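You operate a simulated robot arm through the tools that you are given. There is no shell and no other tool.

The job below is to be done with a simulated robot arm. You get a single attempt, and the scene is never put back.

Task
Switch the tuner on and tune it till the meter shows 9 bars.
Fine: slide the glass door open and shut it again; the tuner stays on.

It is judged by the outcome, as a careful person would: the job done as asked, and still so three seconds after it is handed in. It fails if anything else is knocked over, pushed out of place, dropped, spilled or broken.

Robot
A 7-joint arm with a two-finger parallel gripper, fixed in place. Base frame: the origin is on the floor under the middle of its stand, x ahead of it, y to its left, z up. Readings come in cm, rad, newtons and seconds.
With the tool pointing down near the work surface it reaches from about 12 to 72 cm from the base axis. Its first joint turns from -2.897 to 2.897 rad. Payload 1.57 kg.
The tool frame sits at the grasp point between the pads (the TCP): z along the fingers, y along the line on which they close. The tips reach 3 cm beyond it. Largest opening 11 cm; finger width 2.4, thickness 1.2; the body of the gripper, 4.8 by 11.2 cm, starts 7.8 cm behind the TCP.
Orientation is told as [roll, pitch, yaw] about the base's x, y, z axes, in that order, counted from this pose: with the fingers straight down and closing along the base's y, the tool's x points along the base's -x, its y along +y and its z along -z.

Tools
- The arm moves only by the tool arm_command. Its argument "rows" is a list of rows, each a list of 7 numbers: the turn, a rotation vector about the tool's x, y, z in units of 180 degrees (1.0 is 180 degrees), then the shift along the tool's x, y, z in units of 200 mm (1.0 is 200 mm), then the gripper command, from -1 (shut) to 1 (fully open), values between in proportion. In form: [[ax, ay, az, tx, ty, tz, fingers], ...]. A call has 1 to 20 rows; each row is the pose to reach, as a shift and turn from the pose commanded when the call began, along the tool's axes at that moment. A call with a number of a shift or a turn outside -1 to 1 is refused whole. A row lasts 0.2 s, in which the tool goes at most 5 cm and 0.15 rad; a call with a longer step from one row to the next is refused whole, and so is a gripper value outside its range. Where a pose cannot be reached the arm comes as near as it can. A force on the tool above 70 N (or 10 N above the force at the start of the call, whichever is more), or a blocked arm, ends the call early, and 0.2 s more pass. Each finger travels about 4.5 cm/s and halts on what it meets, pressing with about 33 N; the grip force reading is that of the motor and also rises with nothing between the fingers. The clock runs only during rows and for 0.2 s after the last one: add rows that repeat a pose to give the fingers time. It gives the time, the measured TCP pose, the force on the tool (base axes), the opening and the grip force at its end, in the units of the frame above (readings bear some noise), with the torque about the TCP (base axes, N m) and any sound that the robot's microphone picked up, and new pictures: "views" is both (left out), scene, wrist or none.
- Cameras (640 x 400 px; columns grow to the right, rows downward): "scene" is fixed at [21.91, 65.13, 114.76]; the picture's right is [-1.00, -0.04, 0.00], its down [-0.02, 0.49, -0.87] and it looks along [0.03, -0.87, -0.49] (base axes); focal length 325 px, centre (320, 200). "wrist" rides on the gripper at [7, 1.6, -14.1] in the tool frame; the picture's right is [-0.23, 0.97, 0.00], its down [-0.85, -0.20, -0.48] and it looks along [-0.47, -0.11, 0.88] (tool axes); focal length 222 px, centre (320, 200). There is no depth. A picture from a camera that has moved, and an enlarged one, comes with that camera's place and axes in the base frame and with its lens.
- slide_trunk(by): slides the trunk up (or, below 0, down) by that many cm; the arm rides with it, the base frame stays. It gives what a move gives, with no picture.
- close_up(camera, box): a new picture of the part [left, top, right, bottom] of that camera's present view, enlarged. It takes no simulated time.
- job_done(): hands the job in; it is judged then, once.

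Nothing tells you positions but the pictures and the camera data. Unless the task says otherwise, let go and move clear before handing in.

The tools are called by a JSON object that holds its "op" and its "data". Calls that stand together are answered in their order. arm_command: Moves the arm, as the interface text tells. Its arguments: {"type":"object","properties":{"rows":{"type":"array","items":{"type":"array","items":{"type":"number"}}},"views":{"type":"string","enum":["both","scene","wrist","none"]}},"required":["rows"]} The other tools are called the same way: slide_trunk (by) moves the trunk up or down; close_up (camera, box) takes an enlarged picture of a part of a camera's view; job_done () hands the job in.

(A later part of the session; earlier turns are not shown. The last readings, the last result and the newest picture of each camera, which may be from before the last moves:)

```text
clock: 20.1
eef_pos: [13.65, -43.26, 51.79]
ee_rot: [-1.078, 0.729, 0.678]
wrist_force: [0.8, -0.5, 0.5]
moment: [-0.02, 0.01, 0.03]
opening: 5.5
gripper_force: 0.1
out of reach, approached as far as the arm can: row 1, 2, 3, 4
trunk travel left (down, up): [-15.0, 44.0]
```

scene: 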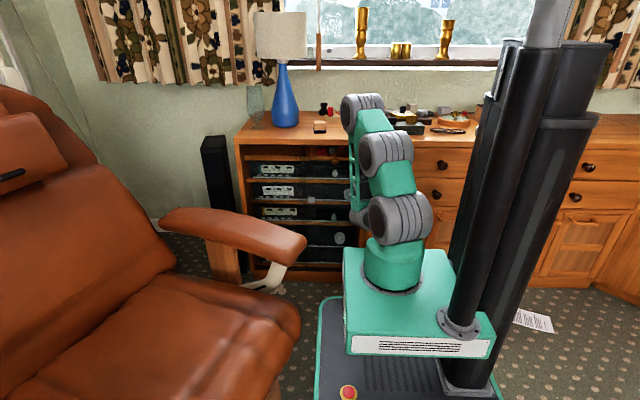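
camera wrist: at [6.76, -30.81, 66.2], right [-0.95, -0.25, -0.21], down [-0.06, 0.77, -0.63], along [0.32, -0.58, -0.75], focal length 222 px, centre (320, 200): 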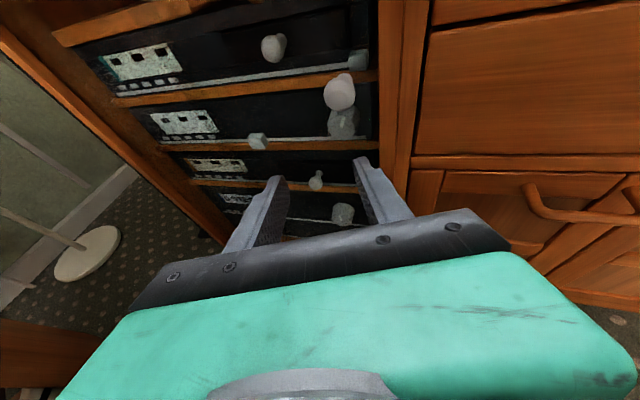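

Rolling doesn't matter, but pitching the hand up toward level near the cabinet is what the arm can't do here. Working with the hand pitched steeply down (as at the start) should be comfortable, so I'll undo the roll and pitch down to about 65°.

{"op": "arm_command", "data": {"rows": [[0, 0, -0.042, 0, 0, 0, 0], [0, 0, -0.084, 0, 0, 0, 0], [0, 0, -0.125, 0, 0, 0, 0], [0, 0, -0.167, 0, 0, 0, 0], [0, 0, -0.208, 0, 0, 0, 0], [0, 0, -0.25, 0, 0, 0, 0]], "views": "none"}}

{"op": "arm_command", "data": {"rows": [[0, -0.04, 0, 0, 0, 0, 0], [0, -0.08, 0, 0, 0, 0, 0], [0, -0.12, 0, 0, 0, 0, 0], [0, -0.16, 0, 0, 0, 0, 0], [0, -0.2, 0, 0, 0, 0, 0], [0, -0.245, 0, 0, 0, 0, 0]]}}

```text
clock: 21.5
eef_pos: [13.64, -43.1, 51.76]
ee_rot: [0.022, 1.207, 1.928]
wrist_force: [-0.4, 0.5, -0.2]
moment: [-0.01, -0.02, 0.02]
opening: 5.49
gripper_force: 0.1
trunk travel left (down, up): [-15.0, 44.0]
```

```text
clock: 22.6
eef_pos: [10.68, -33.93, 47.31]
ee_rot: [-0.167, 0.944, 1.606]
wrist_force: [-0.6, 0.5, 0.5]
moment: [0.0, 0.02, 0.0]
opening: 5.5
gripper_force: 0.0
out of reach, approached as far as the arm can: row 1, 2, 3, 4, 5
trunk travel left (down, up): [-15.0, 44.0]
stopped in row 5: the arm was blocked; the commanded pose is now the measured one
camera wrist: at [6.58, -27.21, 60.91], right [-0.96, -0.03, -0.28], down [0.09, 0.91, -0.4], along [0.27, -0.4, -0.87], focal length 222 px, centre (320, 200)
```

scene: 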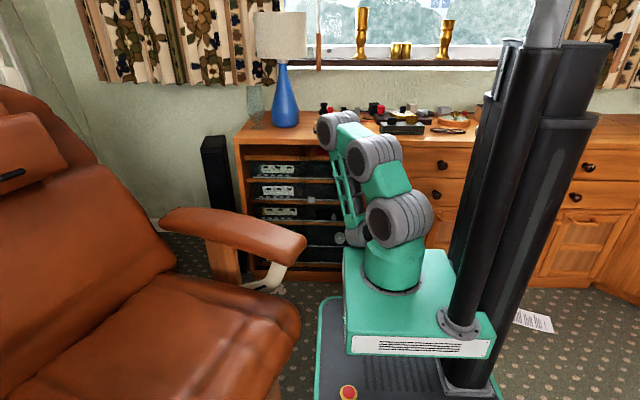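
wrist: 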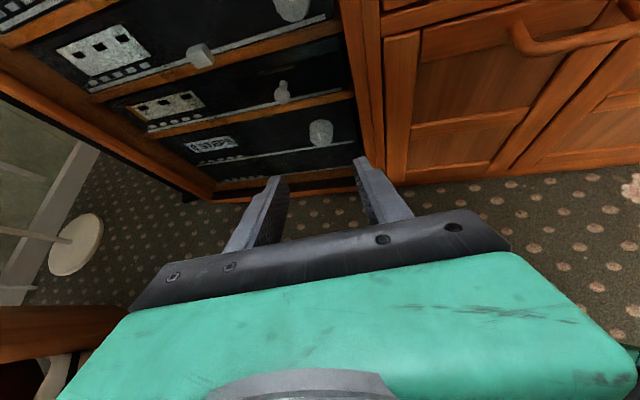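

The forearm has folded back over the platform and was blocked there: the arm is in a stretched, awkward posture. I'll back out of it by lifting and levelling the hand to about (11, -44, 62), well clear of the pull, and then go back to a posture like the early level one, which was fine.

{"op": "arm_command", "data": {"rows": [[0, 0.0, 0, 0.11, 0, -0.003, 0], [0, 0.028, 0, 0.22, 0, -0.006, 0], [0, 0.055, 0, 0.33, 0, -0.009, 0], [0, 0.083, 0, 0.44, 0, -0.012, 0], [0, 0.11, 0, 0.55, 0, -0.015, 0], [0, 0.138, 0, 0.66, 0, -0.018, 0], [0, 0.166, 0, 0.77, 0, -0.021, 0], [0, 0.194, 0, 0.885, 0, -0.025, 0], [0, 0.194, 0, 0.885, 0, -0.025, 0]]}}

```text
clock: 24.6
eef_pos: [11.06, -43.96, 61.34]
ee_rot: [-1.38, 1.473, 0.364]
wrist_force: [0.3, 0.1, -1.1]
moment: [-0.03, -0.01, 0.01]
opening: 5.51
gripper_force: 0.1
out of reach, approached as far as the arm can: row 1, 2
trunk travel left (down, up): [-15.0, 44.0]
camera wrist: at [6.39, -30.62, 68.42], right [-0.93, -0.16, -0.32], down [0.19, 0.53, -0.82], along [0.3, -0.83, -0.47], focal length 222 px, centre (320, 200)
```

scene: 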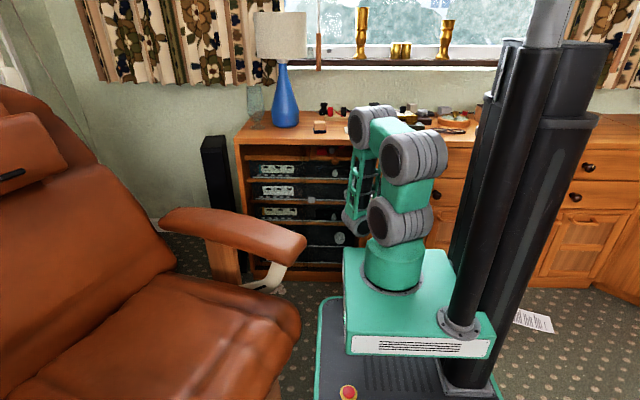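
wrist: 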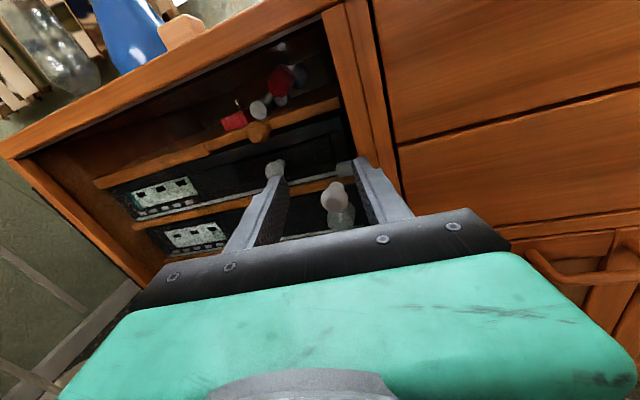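

That worked: the hand is level at (11, -44, 61.3) with the arm folded nicely. I'll test a 5 cm forward move at this height, above the pull and still short of the glass.

{"op": "arm_command", "data": {"rows": [[0, 0, 0, 0, 0, 0.06, 0], [0, 0, 0, 0, 0, 0.12, 0], [0, 0, 0, 0, 0, 0.18, 0], [0, 0, 0, 0, 0, 0.25, 0], [0, 0, 0, 0, 0, 0.25, 0]], "views": "scene"}}

```text
clock: 25.8
eef_pos: [12.04, -48.78, 61.21]
ee_rot: [-1.37, 1.474, 0.374]
wrist_force: [-0.7, -0.4, -0.7]
moment: [0.02, 0.0, -0.01]
opening: 5.5
gripper_force: 0.1
trunk travel left (down, up): [-15.0, 44.0]
```

scene: 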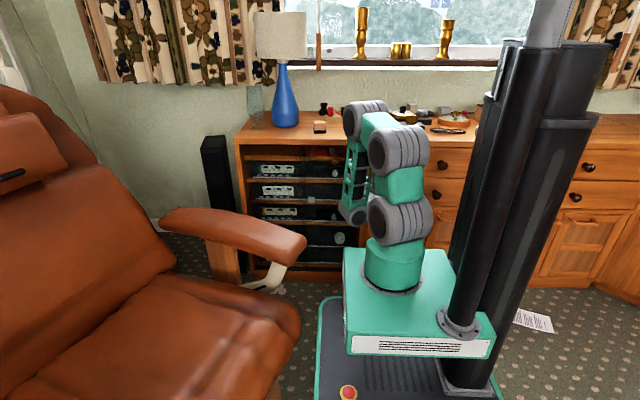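

Forward works at this trunk height. Now I descend 5 cm so the open jaws straddle the pull, removing the slight roll, then edge 1.5 cm forward.

{"op": "arm_command", "data": {"rows": [[0, 0, -0.006, -0.05, 0.005, 0.001, 0], [0, 0, -0.012, -0.1, 0.009, 0.002, 0], [0, 0, -0.018, -0.15, 0.014, 0.003, 0], [0, 0, -0.024, -0.2, 0.019, 0.004, 0], [0, 0, -0.029, -0.253, 0.0235, 0.005, 0], [0, 0, -0.029, -0.253, 0.0235, 0.005, 0]]}}

{"op": "close_up", "data": {"camera": "wrist", "box": [220, 80, 420, 240]}}

```text
clock: 27.2
eef_pos: [11.99, -48.71, 56.08]
ee_rot: [-0.213, 1.551, 1.533]
wrist_force: [0.2, 0.1, 0.2]
moment: [0.02, 0.01, 0.0]
opening: 5.5
gripper_force: 0.0
trunk travel left (down, up): [-15.0, 44.0]
camera wrist: at [7.91, -35.26, 63.42], right [-0.96, -0.16, -0.23], down [0.11, 0.52, -0.84], along [0.26, -0.84, -0.48], focal length 222 px, centre (320, 200)
```

scene: 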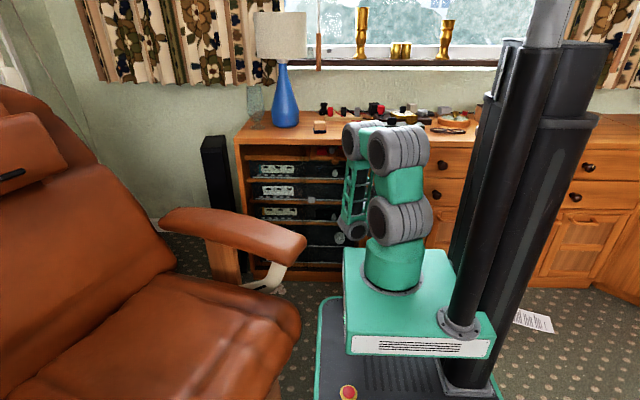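
wrist: 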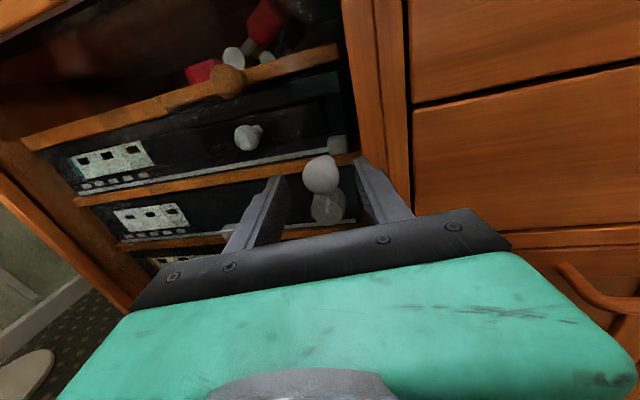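

```text
2.50 times, centred on (320, 160) of wrist
camera zoom: at [7.91, -35.26, 63.42], right [-0.96, -0.16, -0.23], down [0.11, 0.52, -0.84], along [0.26, -0.84, -0.48], focal length 555 px, centre (320, 300)
```

zoom: 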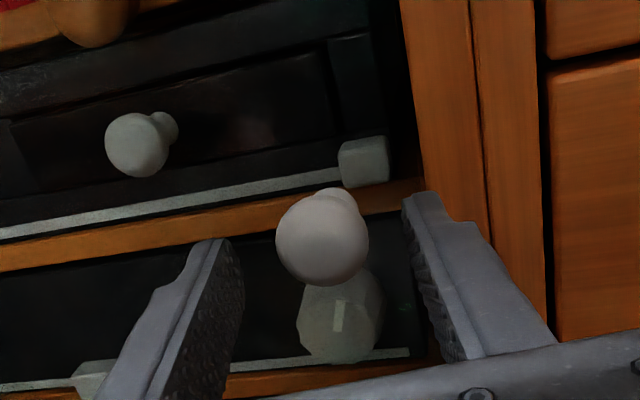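

The ball is confirmed at (12.5, -52.1, 56.1), centred between the fingers 3.4 cm beyond the TCP. I'll advance 1.8 cm and close on it.

{"op": "arm_command", "data": {"rows": [[0, 0, 0, 0, 0, 0.045, 0], [0, 0, 0, 0, 0, 0.09, 0], [0, 0, 0, 0, 0, 0.09, 0], [0, 0, 0, 0, 0, 0.09, -0.3], [0, 0, 0, 0, 0, 0.09, -0.6], [0, 0, 0, 0, 0, 0.09, -0.6], [0, 0, 0, 0, 0, 0.09, -0.6]]}}

{"op": "close_up", "data": {"camera": "wrist", "box": [220, 80, 420, 240]}}

```text
clock: 28.8
eef_pos: [12.38, -50.49, 56.1]
ee_rot: [-0.243, 1.553, 1.498]
wrist_force: [-1.0, -3.0, -0.2]
moment: [0.0, -0.04, -0.43]
opening: 3.18
gripper_force: 36.6
trunk travel left (down, up): [-15.0, 44.0]
camera wrist: at [8.28, -37.1, 63.36], right [-0.96, -0.16, -0.23], down [0.12, 0.52, -0.84], along [0.26, -0.84, -0.48], focal length 222 px, centre (320, 200)
```

scene: 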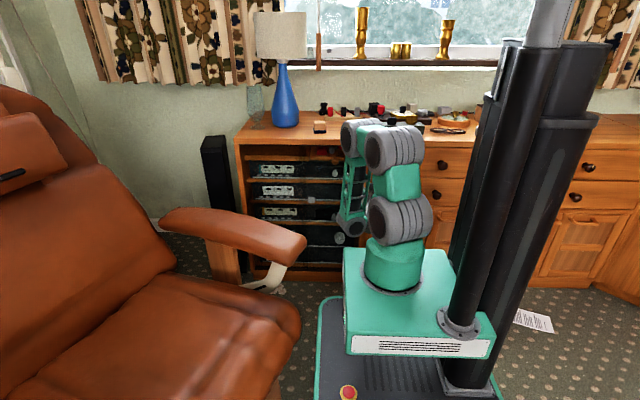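
wrist: 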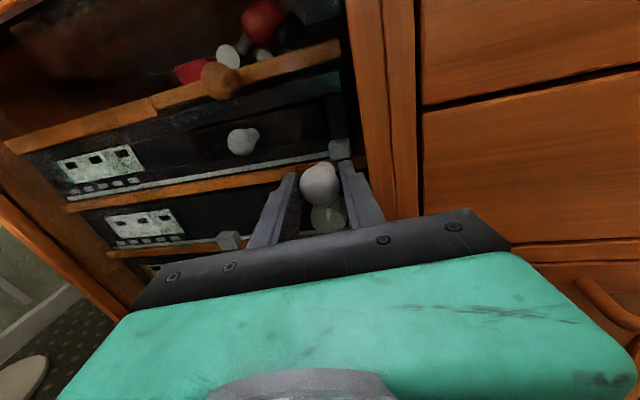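

```text
2.50 times, centred on (320, 160) of wrist
camera zoom: at [8.28, -37.1, 63.36], right [-0.96, -0.16, -0.23], down [0.12, 0.52, -0.84], along [0.26, -0.84, -0.48], focal length 555 px, centre (320, 300)
```

zoom: 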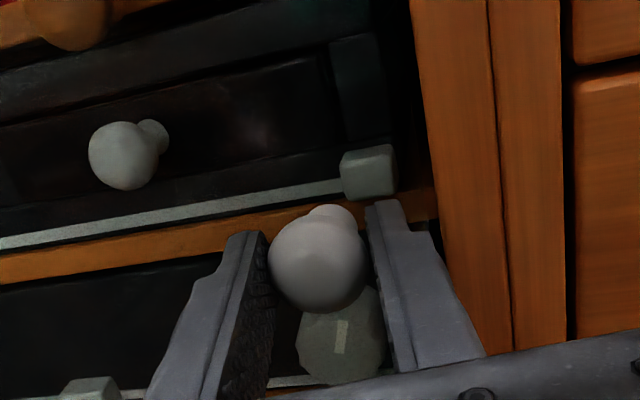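

The pull is gripped (opening 3.2 cm, 37 N). To keep the wrist clear of the armrest I'll need to swing the hand's yaw as the door slides, so I'll first regrip 0.6 cm further out on the ball, then slide 6 cm with a 9° swing as a test.

{"op": "arm_command", "data": {"rows": [[0, 0, 0, 0, 0, 0, -0.2], [0, 0, 0, 0, 0, 0, -0.2], [0, 0, 0, 0, 0, -0.03, -0.2], [0, 0, 0, 0, 0, -0.03, -0.6], [0, 0, 0, 0, 0, -0.03, -0.6], [0, 0, 0, 0, 0, -0.03, -0.6]], "views": "none"}}

{"op": "arm_command", "data": {"rows": [[0, 0, 0, 0, -0.025, 0.004, -0.6], [0, 0, 0, 0, -0.05, 0.009, -0.6], [0.01, 0, 0, 0, -0.095, 0.018, -0.6], [0.02, 0, 0, 0, -0.141, 0.027, -0.6], [0.03, 0, 0, 0, -0.187, 0.036, -0.6], [0.04, 0, 0, 0, -0.232, 0.045, -0.6], [0.05, 0, 0, 0, -0.278, 0.054, -0.6]]}}

```text
clock: 30.2
eef_pos: [12.34, -49.87, 56.18]
ee_rot: [-0.231, 1.553, 1.513]
wrist_force: [1.0, -0.7, 0.3]
moment: [-0.04, 0.09, -0.34]
opening: 3.19
gripper_force: 33.6
trunk travel left (down, up): [-15.0, 44.0]
```

```text
clock: 31.8
eef_pos: [17.83, -50.08, 56.13]
ee_rot: [-0.396, 1.553, 1.507]
wrist_force: [-2.3, 0.6, 1.4]
moment: [-0.04, -0.03, -0.6]
opening: 3.32
gripper_force: 41.2
trunk travel left (down, up): [-15.0, 44.0]
camera wrist: at [11.74, -37.37, 63.43], right [-0.92, -0.31, -0.23], down [0.03, 0.53, -0.84], along [0.39, -0.79, -0.48], focal length 222 px, centre (320, 200)
```

scene: 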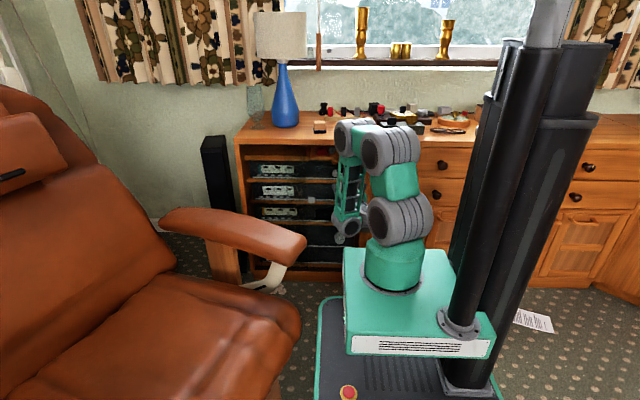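
wrist: 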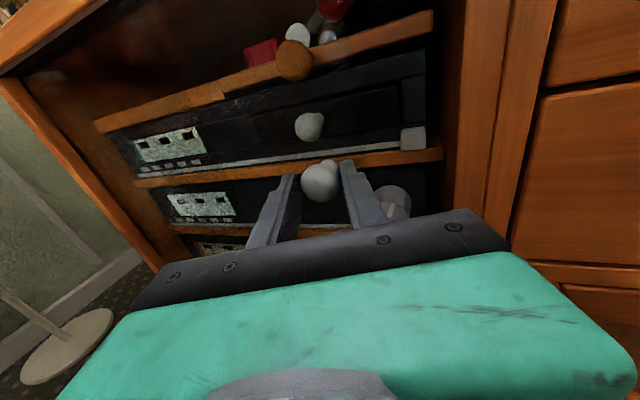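

The door slides freely (only about 2 N). I'll continue another 8 cm with 10° more swing.

{"op": "arm_command", "data": {"rows": [[0.007, 0, 0, 0, -0.0448, 0.0165, -0.6], [0.0139, 0, 0, 0, -0.0896, 0.033, -0.6], [0.0208, 0, 0, 0, -0.1344, 0.0497, -0.6], [0.0278, 0, 0, 0, -0.1792, 0.0665, -0.6], [0.0347, 0, 0, 0, -0.224, 0.0833, -0.6], [0.0417, 0, 0, 0, -0.2688, 0.1, -0.6], [0.0486, 0, 0, 0, -0.3136, 0.1168, -0.6], [0.0556, 0, 0, 0, -0.3584, 0.1337, -0.6]]}}

{"op": "close_up", "data": {"camera": "scene", "box": [250, 170, 400, 290]}}

```text
clock: 33.6
eef_pos: [25.7, -50.22, 56.06]
ee_rot: [-0.521, 1.549, 1.555]
wrist_force: [-1.5, 0.9, -7.5]
moment: [-0.09, 0.07, -0.2]
opening: 3.39
gripper_force: 41.4
trunk travel left (down, up): [-15.0, 44.0]
camera wrist: at [17.32, -38.86, 63.44], right [-0.85, -0.47, -0.24], down [-0.06, 0.53, -0.84], along [0.52, -0.7, -0.48], focal length 222 px, centre (320, 200)
```

scene: 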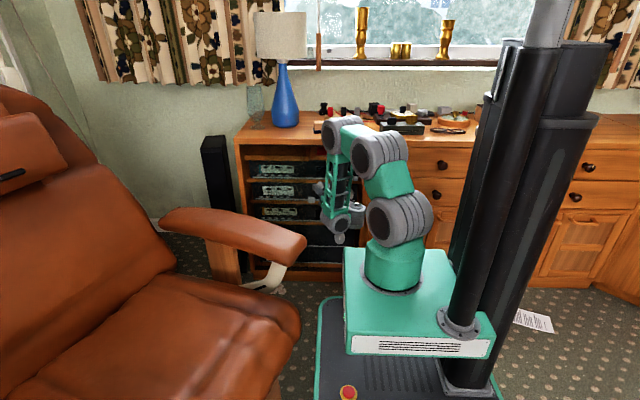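
wrist: 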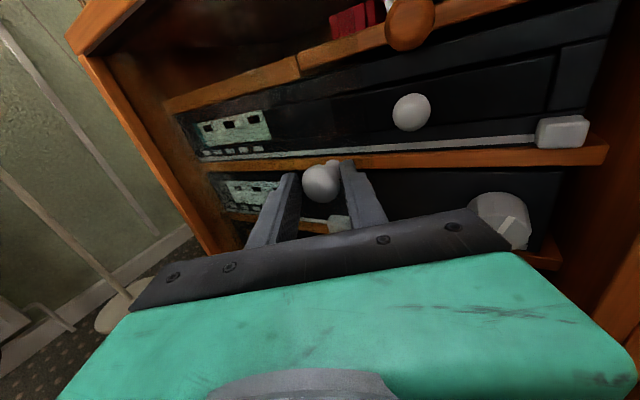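

```text
3.33 times, centred on (325, 230) of scene
camera zoom: at [21.91, 65.13, 114.76], right [-1.0, -0.04, 0.0], down [-0.02, 0.49, -0.87], along [0.03, -0.87, -0.49], focal length 1084 px, centre (303, 100)
```

zoom: 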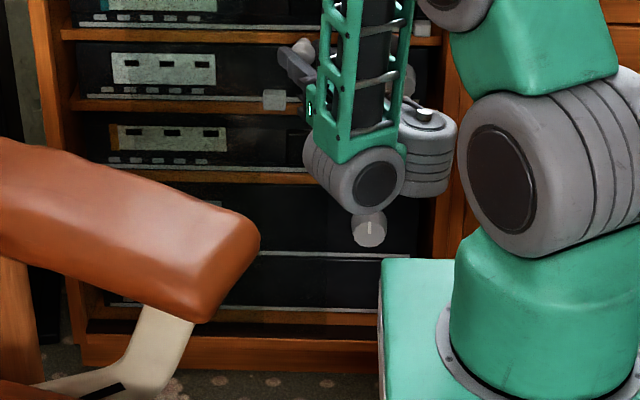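

Door is now open about 14 cm and the wrist is still clear of the armrest. I'll go on 4.4 cm with a bit more swing, watching the force.

{"op": "arm_command", "data": {"rows": [[0.007, 0, 0, 0, -0.0457, 0.0267, -0.6], [0.0139, 0, 0, 0, -0.0914, 0.0535, -0.6], [0.0208, 0, 0, 0, -0.137, 0.0803, -0.6], [0.0278, 0, 0, 0, -0.183, 0.107, -0.6]]}}

{"op": "close_up", "data": {"camera": "scene", "box": [250, 150, 400, 270]}}

```text
clock: 34.6
eef_pos: [29.95, -50.26, 56.19]
ee_rot: [-0.67, 1.551, 1.498]
wrist_force: [-0.4, 13.5, -3.2]
moment: [0.68, 0.02, -0.96]
opening: 3.39
gripper_force: 41.4
trunk travel left (down, up): [-15.0, 44.0]
camera wrist: at [20.58, -39.75, 63.42], right [-0.81, -0.54, -0.24], down [-0.1, 0.53, -0.84], along [0.58, -0.66, -0.48], focal length 222 px, centre (320, 200)
```

scene: 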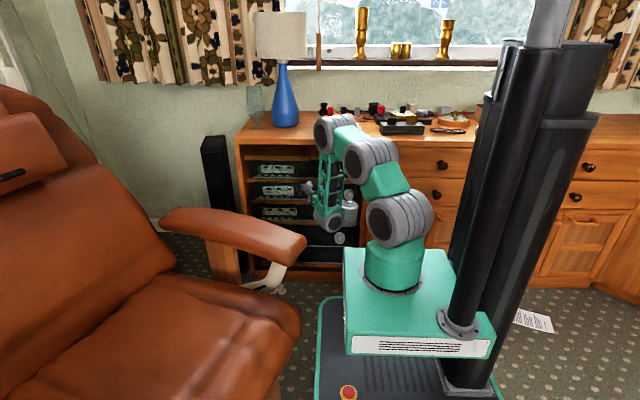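
wrist: 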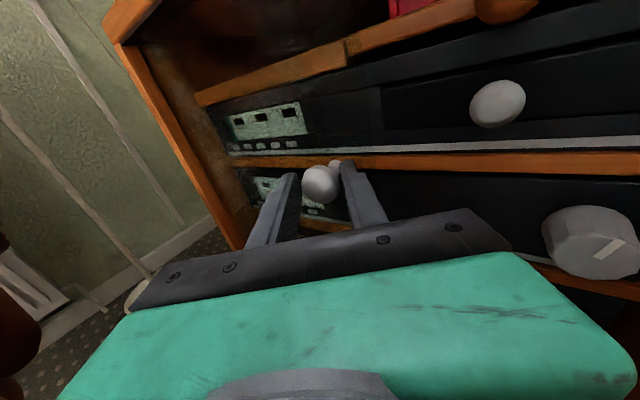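

```text
3.33 times, centred on (325, 210) of scene
camera zoom: at [21.91, 65.13, 114.76], right [-1.0, -0.04, 0.0], down [-0.02, 0.49, -0.87], along [0.03, -0.87, -0.49], focal length 1084 px, centre (303, 167)
```

zoom: 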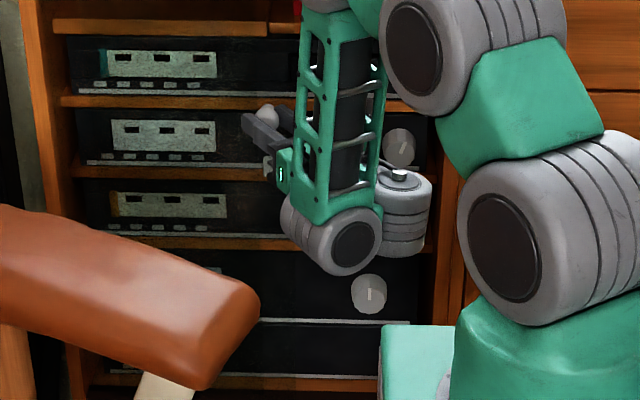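

The door moves on, but a 13 N outward push shows a finger corner is grazing the glass at this yaw. I'll back off 4 mm, loosen slightly, and roll the hand 90° around the ball so the fingers sit above and below it, which gives room to yaw further.

{"op": "arm_command", "data": {"rows": [[0, 0, 0, 0, 0, -0.015, -0.6], [0, 0, 0, 0, 0, -0.02, -0.4], [0, 0, 0, 0, 0, -0.02, -0.2], [0, 0, 0, 0, 0, -0.02, -0.2], [0, 0, 0.046, 0, 0, -0.02, -0.2], [0, 0, 0.092, 0, 0, -0.02, -0.2], [0, 0, 0.138, 0, 0, -0.02, -0.2], [0, 0, 0.184, 0, 0, -0.02, -0.2], [0, 0, 0.23, 0, 0, -0.02, -0.2], [0, 0, 0.276, 0, 0, -0.02, -0.2], [0, 0, 0.322, 0, 0, -0.02, -0.2], [0, 0, 0.368, 0, 0, -0.02, -0.2], [0, 0, 0.414, 0, 0, -0.02, -0.2], [0, 0, 0.46, 0, 0, -0.02, -0.2], [0, 0, 0.5, 0, 0, -0.02, -0.2]]}}

{"op": "close_up", "data": {"camera": "scene", "box": [250, 150, 400, 270]}}

```text
clock: 37.8
eef_pos: [29.53, -49.87, 56.23]
ee_rot: [-1.555, -0.017, 0.594]
wrist_force: [1.1, 0.1, 0.1]
moment: [0.0, 0.03, 0.04]
opening: 4.39
gripper_force: 0.1
trunk travel left (down, up): [-15.0, 44.0]
camera wrist: at [15.86, -42.16, 54.71], right [0.19, 0.15, -0.97], down [0.44, 0.87, 0.22], along [0.88, -0.47, 0.1], focal length 222 px, centre (320, 200)
```

scene: 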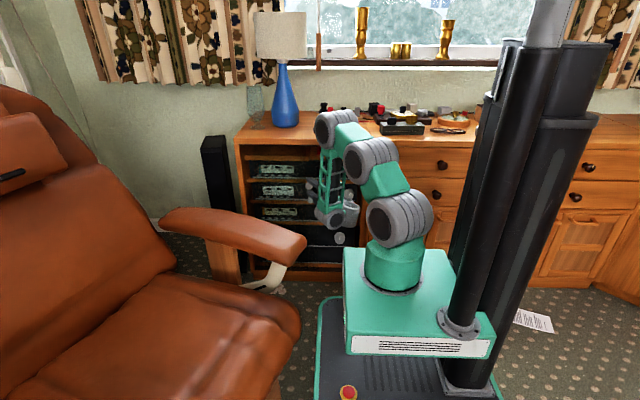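
wrist: 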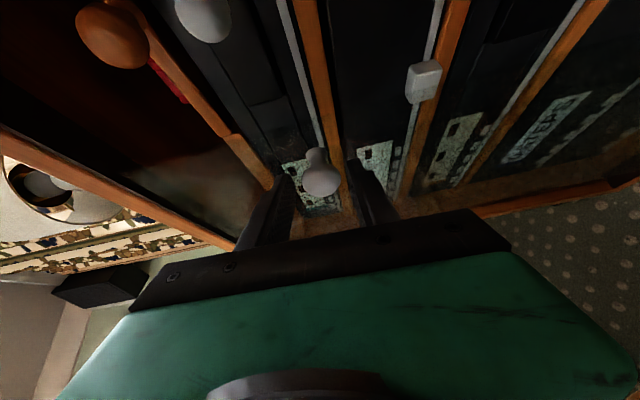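

```text
3.33 times, centred on (325, 210) of scene
camera zoom: at [21.91, 65.13, 114.76], right [-1.0, -0.04, 0.0], down [-0.02, 0.49, -0.87], along [0.03, -0.87, -0.49], focal length 1084 px, centre (303, 167)
```

zoom: 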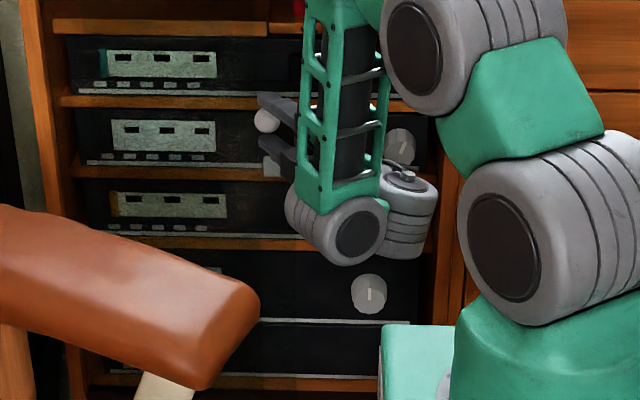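

Rolled: the fingers are now above and below the ball with no contact force. I'll advance 8 mm, close, then slide 5 cm further while yawing another 12°.

{"op": "arm_command", "data": {"rows": [[0, 0, 0, 0, 0, 0.02, -0.2], [0, 0, 0, 0, 0, 0.04, -0.2], [0, 0, 0, 0, 0, 0.04, -0.6], [0, 0, 0, 0, 0, 0.04, -0.6], [0, 0, 0, 0, 0, 0.04, -0.6]], "views": "none"}}

{"op": "arm_command", "data": {"rows": [[0, -0.0133, 0, -0.0377, 0, 0.028, -0.6], [0, -0.0267, 0, -0.0754, 0, 0.056, -0.6], [0, -0.04, 0, -0.1131, 0, 0.0845, -0.6], [0, -0.0533, 0, -0.1508, 0, 0.113, -0.6], [0, -0.0667, 0, -0.1885, 0, 0.142, -0.6]]}}

{"op": "close_up", "data": {"camera": "scene", "box": [250, 150, 400, 270]}}

```text
clock: 39.0
eef_pos: [30.08, -50.62, 55.99]
ee_rot: [-1.553, -0.014, 0.592]
wrist_force: [1.1, 0.7, -8.1]
moment: [0.12, 0.09, -0.21]
opening: 3.12
gripper_force: 32.1
trunk travel left (down, up): [-15.0, 44.0]
```

```text
clock: 40.0
eef_pos: [32.0, -49.13, 56.06]
ee_rot: [-1.575, -0.007, 0.716]
wrist_force: [2.9, -1.5, -4.1]
moment: [0.1, 0.01, -0.02]
opening: 2.9
gripper_force: 3.4
out of reach, approached as far as the arm can: row 2, 3, 4, 5
trunk travel left (down, up): [-15.0, 44.0]
stopped in row 5: the force on the tool passed its limit at 127 N (the readings are from after the stop); the commanded pose is now the measured one
camera wrist: at [17.43, -43.09, 54.28], right [0.18, 0.15, -0.97], down [0.33, 0.92, 0.2], along [0.93, -0.36, 0.12], focal length 222 px, centre (320, 200)
```

scene: 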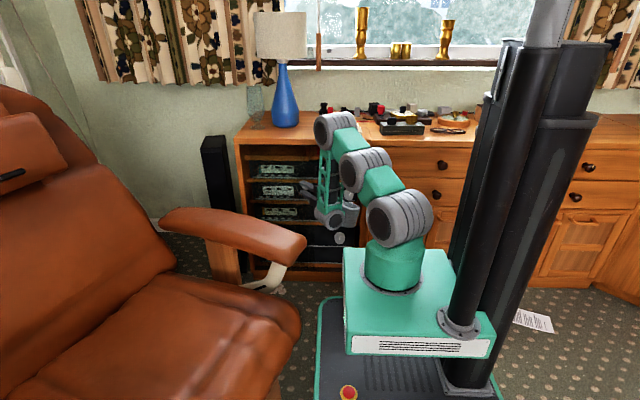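
wrist: 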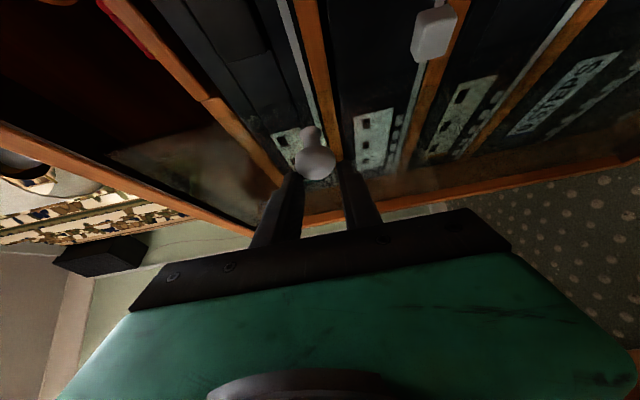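

```text
3.33 times, centred on (325, 210) of scene
camera zoom: at [21.91, 65.13, 114.76], right [-1.0, -0.04, 0.0], down [-0.02, 0.49, -0.87], along [0.03, -0.87, -0.49], focal length 1084 px, centre (303, 167)
```

zoom: 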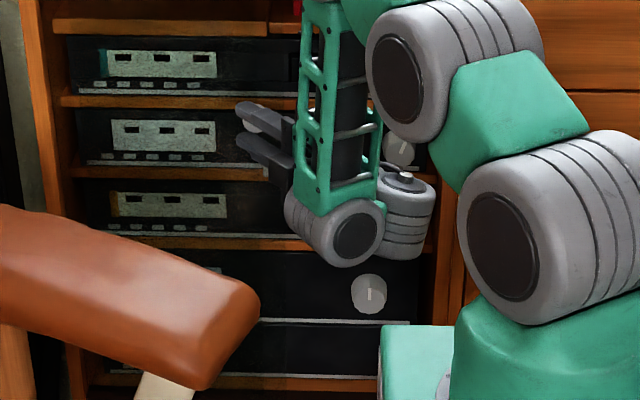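

The arm ran out of reach in yaw, wandered and the force limit stopped it; the fingers slipped off the ball, which now seems to sit at x≈32.4. I'll look closely at the ball, the pane edge and the cube before moving.

{"op": "close_up", "data": {"camera": "wrist", "box": [220, 80, 420, 240]}}

{"op": "close_up", "data": {"camera": "wrist", "box": [360, 0, 520, 120]}}

{"op": "close_up", "data": {"camera": "scene", "box": [285, 160, 349, 210]}}

{"op": "close_up", "data": {"camera": "scene", "box": [240, 150, 304, 200]}}

```text
2.50 times, centred on (320, 160) of wrist
camera zoom: at [17.43, -43.09, 54.28], right [0.18, 0.15, -0.97], down [0.33, 0.92, 0.2], along [0.93, -0.36, 0.12], focal length 555 px, centre (320, 300)
```

zoom: 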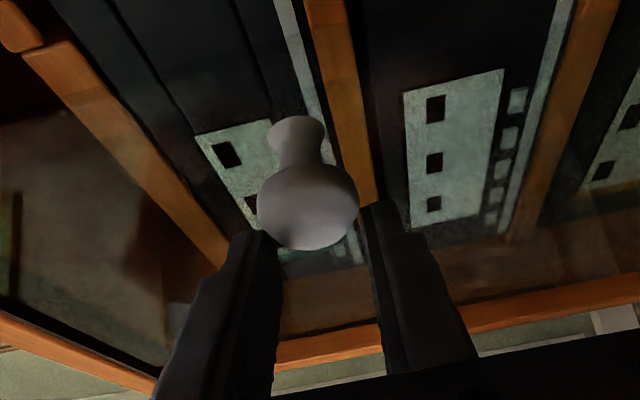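

```text
3.33 times, centred on (440, 60) of wrist
camera zoom: at [17.43, -43.09, 54.28], right [0.18, 0.15, -0.97], down [0.33, 0.92, 0.2], along [0.93, -0.36, 0.12], focal length 740 px, centre (-80, 667)
```

zoom: 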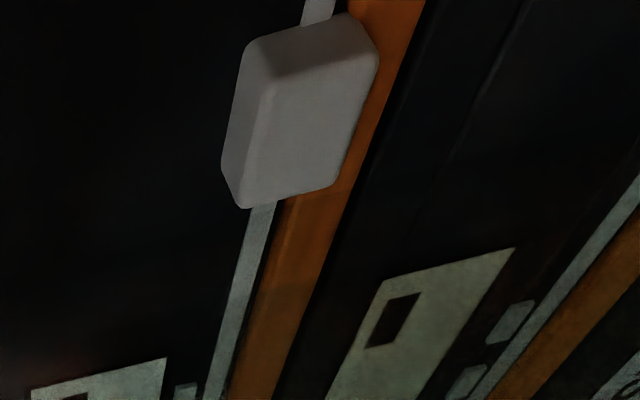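

```text
8.00 times, centred on (317, 185) of scene
camera zoom: at [21.91, 65.13, 114.76], right [-1.0, -0.04, 0.0], down [-0.02, 0.49, -0.87], along [0.03, -0.87, -0.49], focal length 2601 px, centre (344, 320)
```

zoom: 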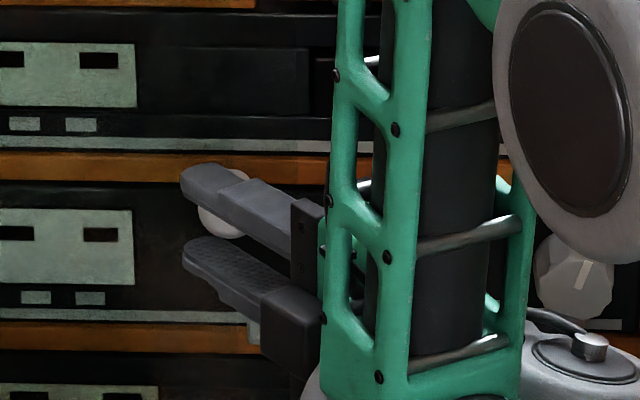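

```text
8.00 times, centred on (272, 175) of scene
camera zoom: at [21.91, 65.13, 114.76], right [-1.0, -0.04, 0.0], down [-0.02, 0.49, -0.87], along [0.03, -0.87, -0.49], focal length 2601 px, centre (704, 400)
```

zoom: 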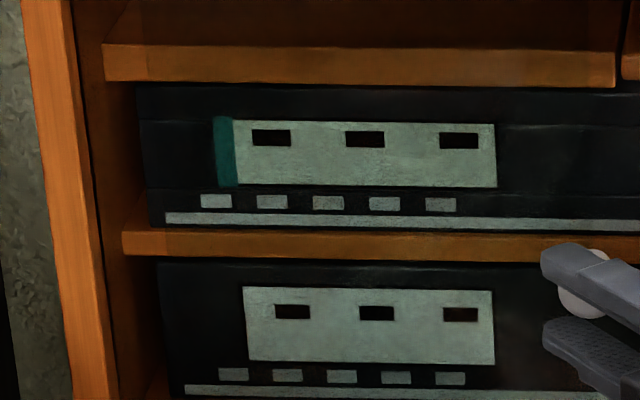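

The door's pane edge is now near x≈28.9 and should slide ~3.5 cm more to clear the cube. The arm is nearly stretched at this trunk height, so I'll let go, back off 3 cm, and raise the trunk 12 cm to give the arm a better fold.

{"op": "arm_command", "data": {"rows": [[0, 0, 0, 0, 0, 0, -0.1], [0, 0, 0, 0, 0, 0, -0.1], [0, 0, 0, 0, 0, -0.05, -0.1], [0, 0, 0, 0, 0, -0.1, -0.1], [0, 0, 0, 0, 0, -0.15, -0.1]], "views": "wrist"}}

```text
clock: 41.2
eef_pos: [29.78, -47.04, 56.19]
ee_rot: [-1.579, -0.006, 0.711]
wrist_force: [-0.5, 1.1, 0.9]
moment: [-0.03, 0.03, 0.02]
opening: 4.92
gripper_force: 0.2
trunk travel left (down, up): [-15.0, 44.0]
camera wrist: at [15.23, -40.94, 54.36], right [0.18, 0.14, -0.97], down [0.33, 0.92, 0.2], along [0.92, -0.36, 0.12], focal length 222 px, centre (320, 200)
```

wrist: 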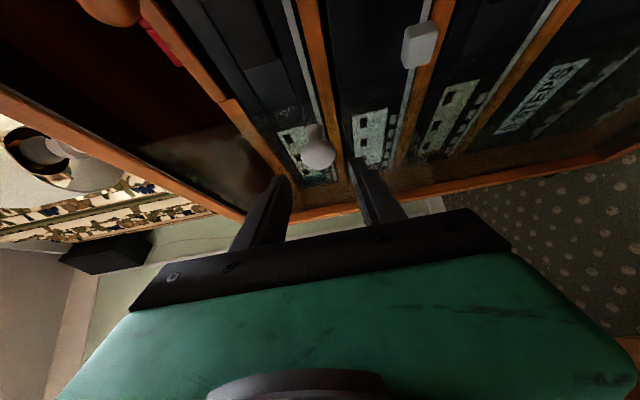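

Clear of the ball. Now the trunk goes up 12 cm.

{"op": "slide_trunk", "data": {"by": 12}}

{"op": "arm_command", "data": {"rows": [[0, 0, 0, 0, 0.1, 0, -0.1], [0, 0, 0, 0, 0.2, 0, -0.1], [0, 0, 0, 0, 0.3, 0, -0.1], [0, 0, 0, 0, 0.4, 0, -0.1], [0, 0, 0, 0, 0.5, 0, -0.1], [0, 0, 0, 0, 0.6, 0, -0.1], [0, 0, 0, 0, 0.6, 0, -0.1]]}}

{"op": "close_up", "data": {"camera": "scene", "box": [240, 100, 440, 270]}}

```text
clock: 42.7
eef_pos: [29.83, -47.15, 68.03]
ee_rot: [-1.578, -0.006, 0.711]
wrist_force: [-0.7, 0.4, 0.3]
moment: [0.05, -0.01, 0.01]
opening: 4.98
gripper_force: 0.0
trunk travel left (down, up): [-27.0, 32.0]
```

```text
clock: 44.3
eef_pos: [29.85, -47.24, 56.17]
ee_rot: [-1.579, -0.005, 0.709]
wrist_force: [0.1, -0.2, 0.7]
moment: [0.0, -0.02, 0.01]
opening: 4.96
gripper_force: 0.0
trunk travel left (down, up): [-27.0, 32.0]
camera wrist: at [15.37, -40.96, 54.45], right [0.18, 0.15, -0.97], down [0.34, 0.92, 0.2], along [0.92, -0.36, 0.12], focal length 222 px, centre (320, 200)
```

scene: 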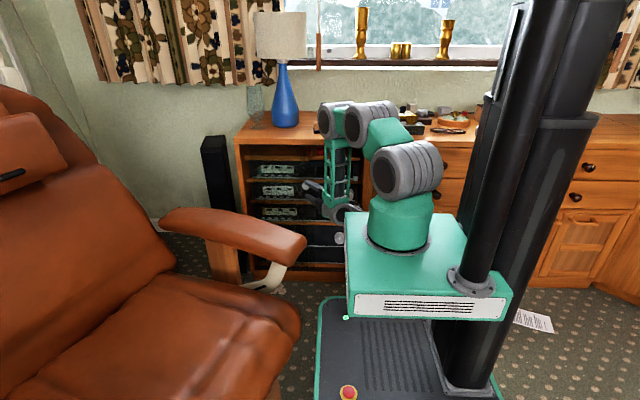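
wrist: 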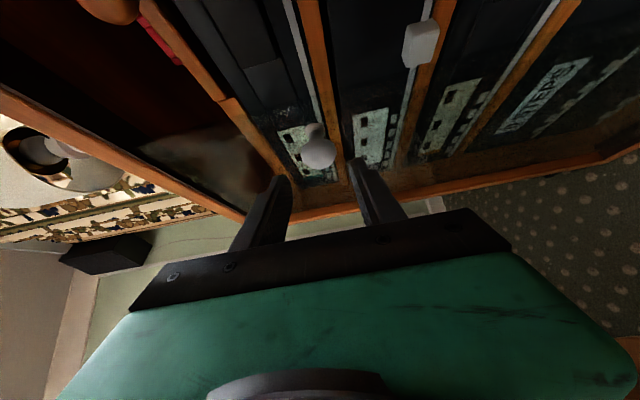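

```text
2.35 times, centred on (340, 185) of scene
camera zoom: at [21.91, 65.13, 114.76], right [-1.0, -0.04, 0.0], down [-0.02, 0.49, -0.87], along [0.03, -0.87, -0.49], focal length 765 px, centre (273, 235)
```

zoom: 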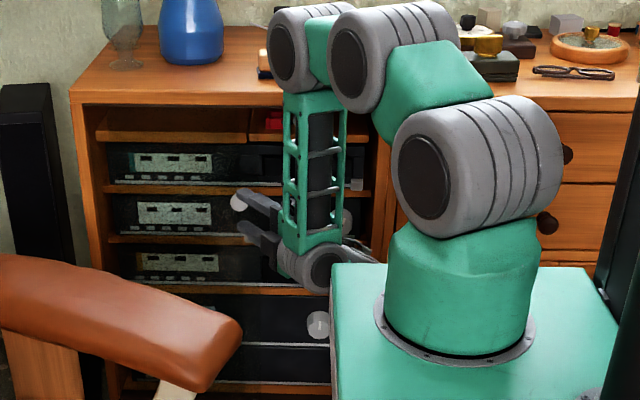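

Reached exactly with a better fold. The ball is at about (32.5, -52.1, 56.1); I'll line up (1.2 cm to the right, 3.6 cm forward) and close on it again.

{"op": "arm_command", "data": {"rows": [[0, 0, 0, 0.03, 0, 0.03, -0.1], [0, 0, 0, 0.06, 0, 0.08, -0.1], [0, 0, 0, 0.06, 0, 0.13, -0.1], [0, 0, 0, 0.06, 0, 0.18, -0.1], [0, 0, 0, 0.06, 0, 0.18, -0.1], [0, 0, 0, 0.06, 0, 0.18, -0.6], [0, 0, 0, 0.06, 0, 0.18, -0.6], [0, 0, 0, 0.06, 0, 0.18, -0.6]]}}

{"op": "close_up", "data": {"camera": "wrist", "box": [220, 80, 420, 240]}}

```text
clock: 46.1
eef_pos: [31.32, -50.6, 55.95]
ee_rot: [-1.576, -0.006, 0.708]
wrist_force: [1.0, -1.4, -14.2]
moment: [0.16, 0.15, -0.32]
opening: 3.1
gripper_force: 29.7
trunk travel left (down, up): [-27.0, 32.0]
camera wrist: at [16.76, -44.43, 54.32], right [0.18, 0.15, -0.97], down [0.34, 0.92, 0.2], along [0.92, -0.36, 0.12], focal length 222 px, centre (320, 200)
```

scene: 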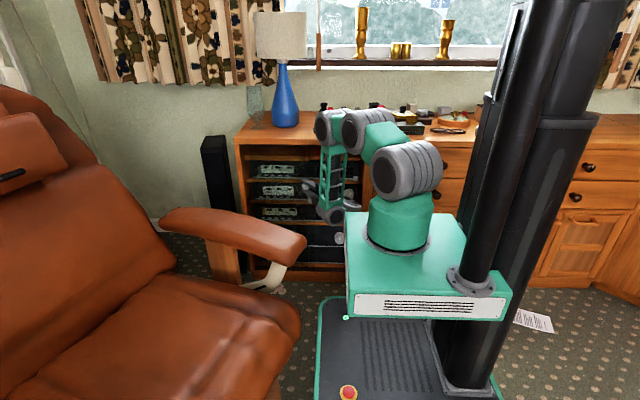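
wrist: 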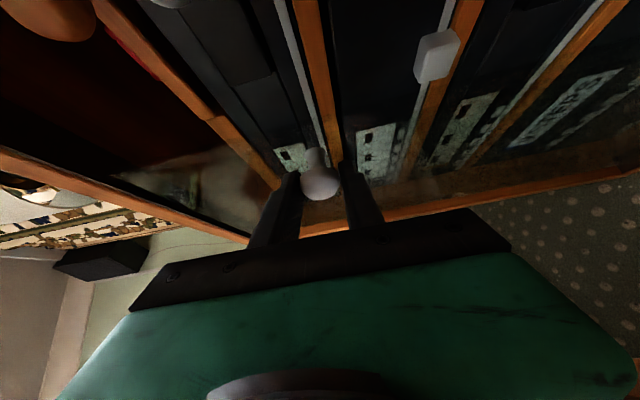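

```text
2.50 times, centred on (320, 160) of wrist
camera zoom: at [16.76, -44.43, 54.32], right [0.18, 0.15, -0.97], down [0.34, 0.92, 0.2], along [0.92, -0.36, 0.12], focal length 555 px, centre (320, 300)
```

zoom: 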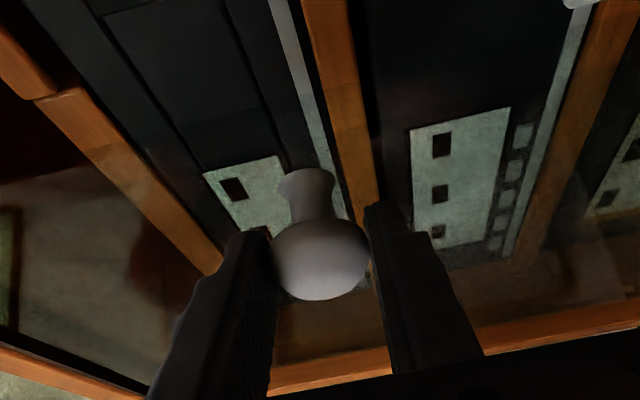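

Gripped (3.1 cm). I'll ease 2 mm down to relax the vertical load and slide a cautious 2 cm.

{"op": "arm_command", "data": {"rows": [[0, 0, 0, 0, 0.01, 0, -0.6], [0, 0, 0, -0.019, 0.01, 0.0163, -0.6], [0, 0, 0, -0.038, 0.01, 0.0326, -0.6], [0, 0, 0, -0.057, 0.01, 0.049, -0.6], [0, 0, 0, -0.0758, 0.01, 0.0652, -0.6], [0, 0, 0, -0.0758, 0.01, 0.0652, -0.6]]}}

{"op": "close_up", "data": {"camera": "wrist", "box": [220, 80, 420, 240]}}

{"op": "close_up", "data": {"camera": "scene", "box": [250, 150, 400, 270]}}

```text
clock: 47.5
eef_pos: [33.36, -50.49, 55.93]
ee_rot: [-1.58, -0.005, 0.711]
wrist_force: [-0.7, 9.1, -4.1]
moment: [-0.01, 0.05, 0.86]
opening: 3.08
gripper_force: 39.7
trunk travel left (down, up): [-27.0, 32.0]
camera wrist: at [18.87, -44.48, 54.26], right [0.18, 0.15, -0.97], down [0.33, 0.92, 0.2], along [0.93, -0.36, 0.12], focal length 222 px, centre (320, 200)
```

scene: 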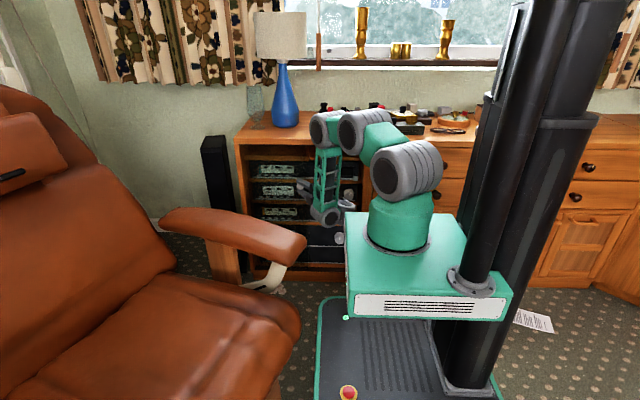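
wrist: 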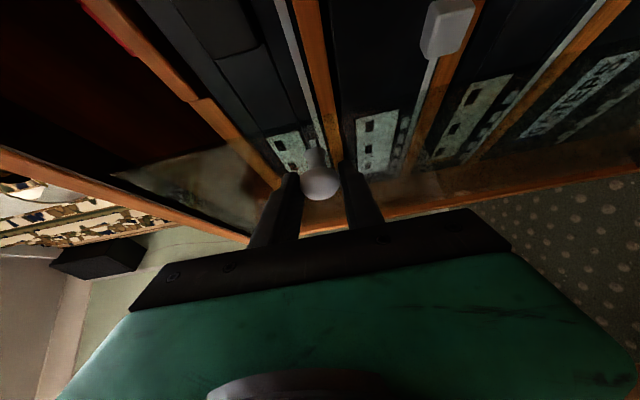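

```text
2.50 times, centred on (320, 160) of wrist
camera zoom: at [18.87, -44.48, 54.26], right [0.18, 0.15, -0.97], down [0.33, 0.92, 0.2], along [0.93, -0.36, 0.12], focal length 555 px, centre (320, 300)
```

zoom: 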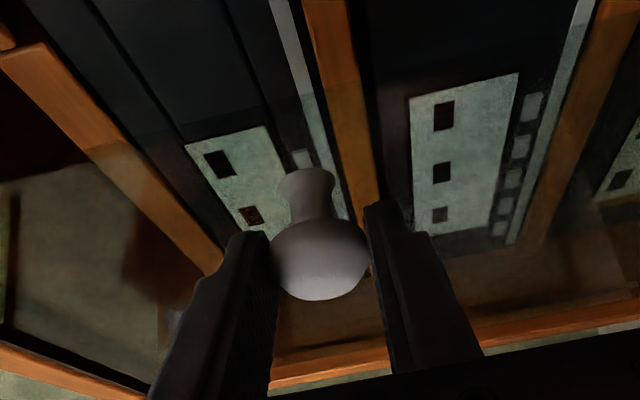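

```text
3.33 times, centred on (325, 210) of scene
camera zoom: at [21.91, 65.13, 114.76], right [-1.0, -0.04, 0.0], down [-0.02, 0.49, -0.87], along [0.03, -0.87, -0.49], focal length 1084 px, centre (303, 167)
```

zoom: 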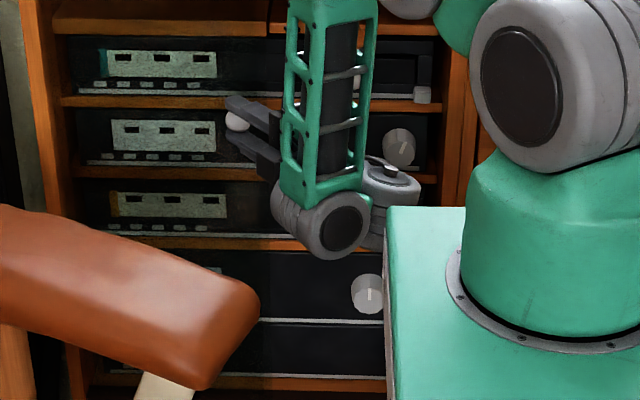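

The door follows (ball at about x=34.5). I'll slide another 1.5 cm and look for the end stop.

{"op": "arm_command", "data": {"rows": [[0, 0, 0, -0.016, 0, 0.0103, -0.6], [0, 0, 0, -0.032, 0, 0.0206, -0.6], [0, 0, 0, -0.048, 0, 0.031, -0.6], [0, 0, 0, -0.0634, 0, 0.0413, -0.6], [0, 0, 0, -0.0634, 0, 0.0413, -0.6]]}}

{"op": "close_up", "data": {"camera": "scene", "box": [250, 150, 400, 270]}}

{"op": "close_up", "data": {"camera": "wrist", "box": [320, 0, 520, 140]}}

```text
clock: 48.7
eef_pos: [34.75, -50.64, 56.01]
ee_rot: [-1.58, -0.006, 0.705]
wrist_force: [-2.1, -16.3, -4.1]
moment: [0.03, 0.12, -0.98]
opening: 3.11
gripper_force: 39.7
trunk travel left (down, up): [-27.0, 32.0]
camera wrist: at [20.31, -44.42, 54.25], right [0.18, 0.14, -0.97], down [0.34, 0.92, 0.2], along [0.92, -0.36, 0.12], focal length 222 px, centre (320, 200)
```

scene: 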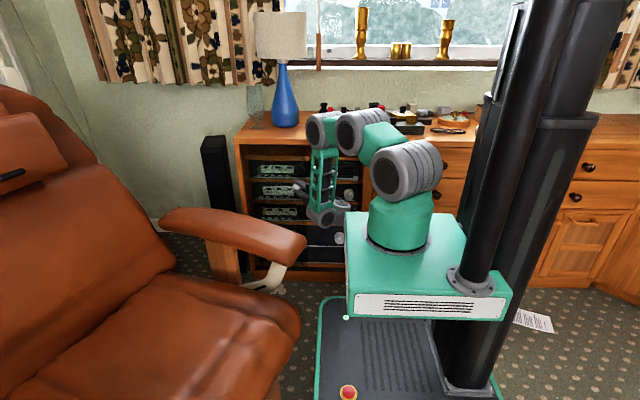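
wrist: 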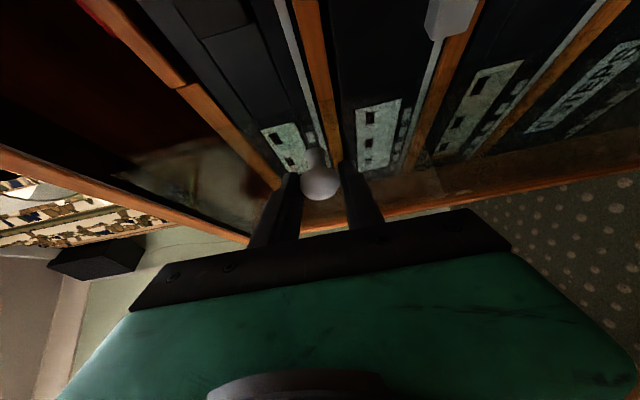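

```text
3.33 times, centred on (325, 210) of scene
camera zoom: at [21.91, 65.13, 114.76], right [-1.0, -0.04, 0.0], down [-0.02, 0.49, -0.87], along [0.03, -0.87, -0.49], focal length 1084 px, centre (303, 167)
```

zoom: 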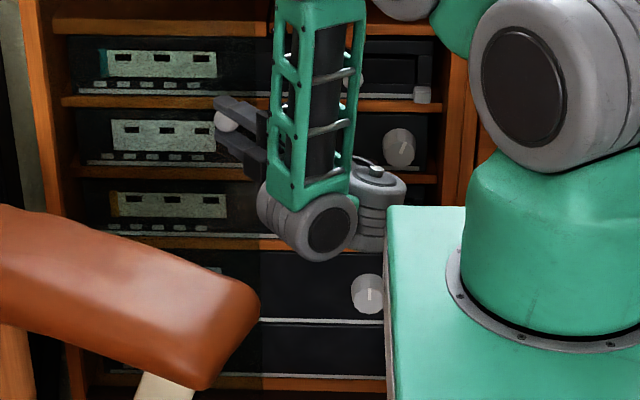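

```text
2.86 times, centred on (420, 70) of wrist
camera zoom: at [20.31, -44.42, 54.25], right [0.18, 0.14, -0.97], down [0.34, 0.92, 0.2], along [0.92, -0.36, 0.12], focal length 635 px, centre (34, 571)
```

zoom: 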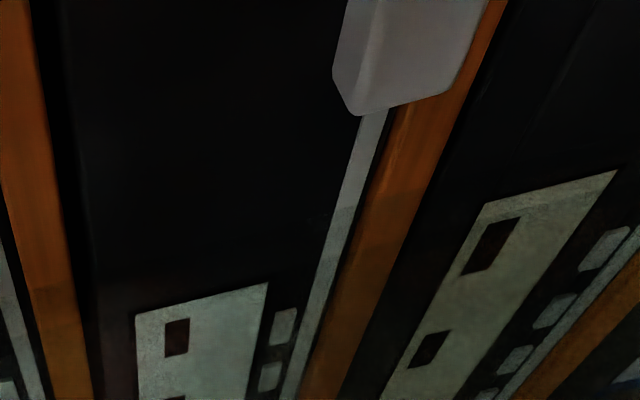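

The cube looks uncovered now; the pane edge is close to it. I'll push about 1 cm more, gently, to reach the end of travel and gain clearance.

{"op": "arm_command", "data": {"rows": [[0, 0, 0, -0.0085, 0, 0.0093, -0.6], [0, 0, 0, -0.017, 0, 0.0186, -0.6], [0, 0, 0, -0.0255, 0, 0.0279, -0.6], [0, 0, 0, -0.034, 0, 0.0372, -0.6], [0, 0, 0, -0.034, 0, 0.0372, -0.6]]}}

{"op": "close_up", "data": {"camera": "scene", "box": [250, 150, 400, 270]}}

```text
clock: 49.9
eef_pos: [35.9, -50.21, 55.92]
ee_rot: [-1.578, -0.007, 0.715]
wrist_force: [1.8, 26.9, 6.8]
moment: [-0.28, -0.05, 0.75]
opening: 3.02
gripper_force: 31.3
trunk travel left (down, up): [-27.0, 32.0]
camera wrist: at [21.36, -44.21, 54.28], right [0.18, 0.15, -0.97], down [0.33, 0.92, 0.2], along [0.93, -0.36, 0.12], focal length 222 px, centre (320, 200)
```

scene: 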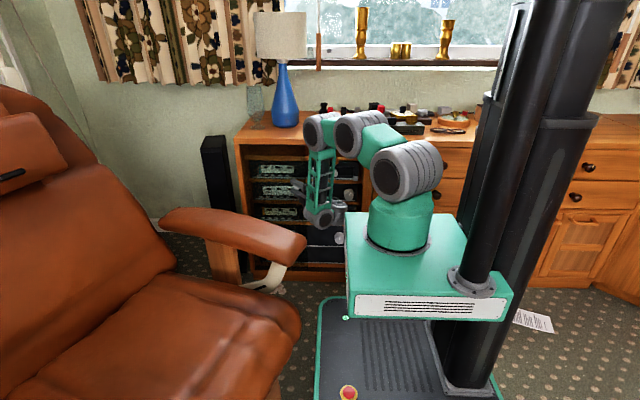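
wrist: 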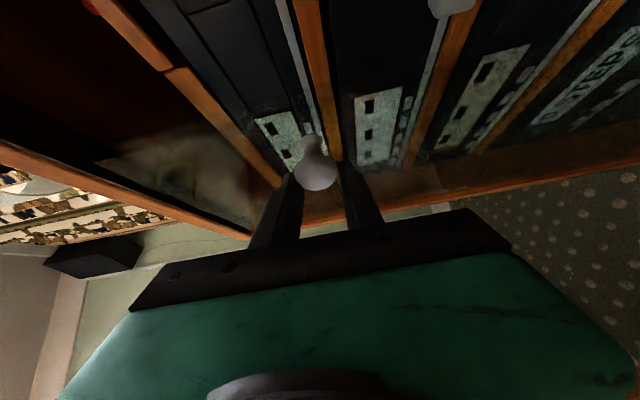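

```text
3.33 times, centred on (325, 210) of scene
camera zoom: at [21.91, 65.13, 114.76], right [-1.0, -0.04, 0.0], down [-0.02, 0.49, -0.87], along [0.03, -0.87, -0.49], focal length 1084 px, centre (303, 167)
```

zoom: 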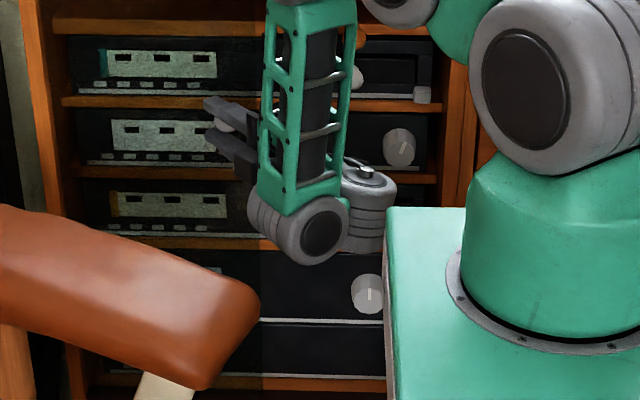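

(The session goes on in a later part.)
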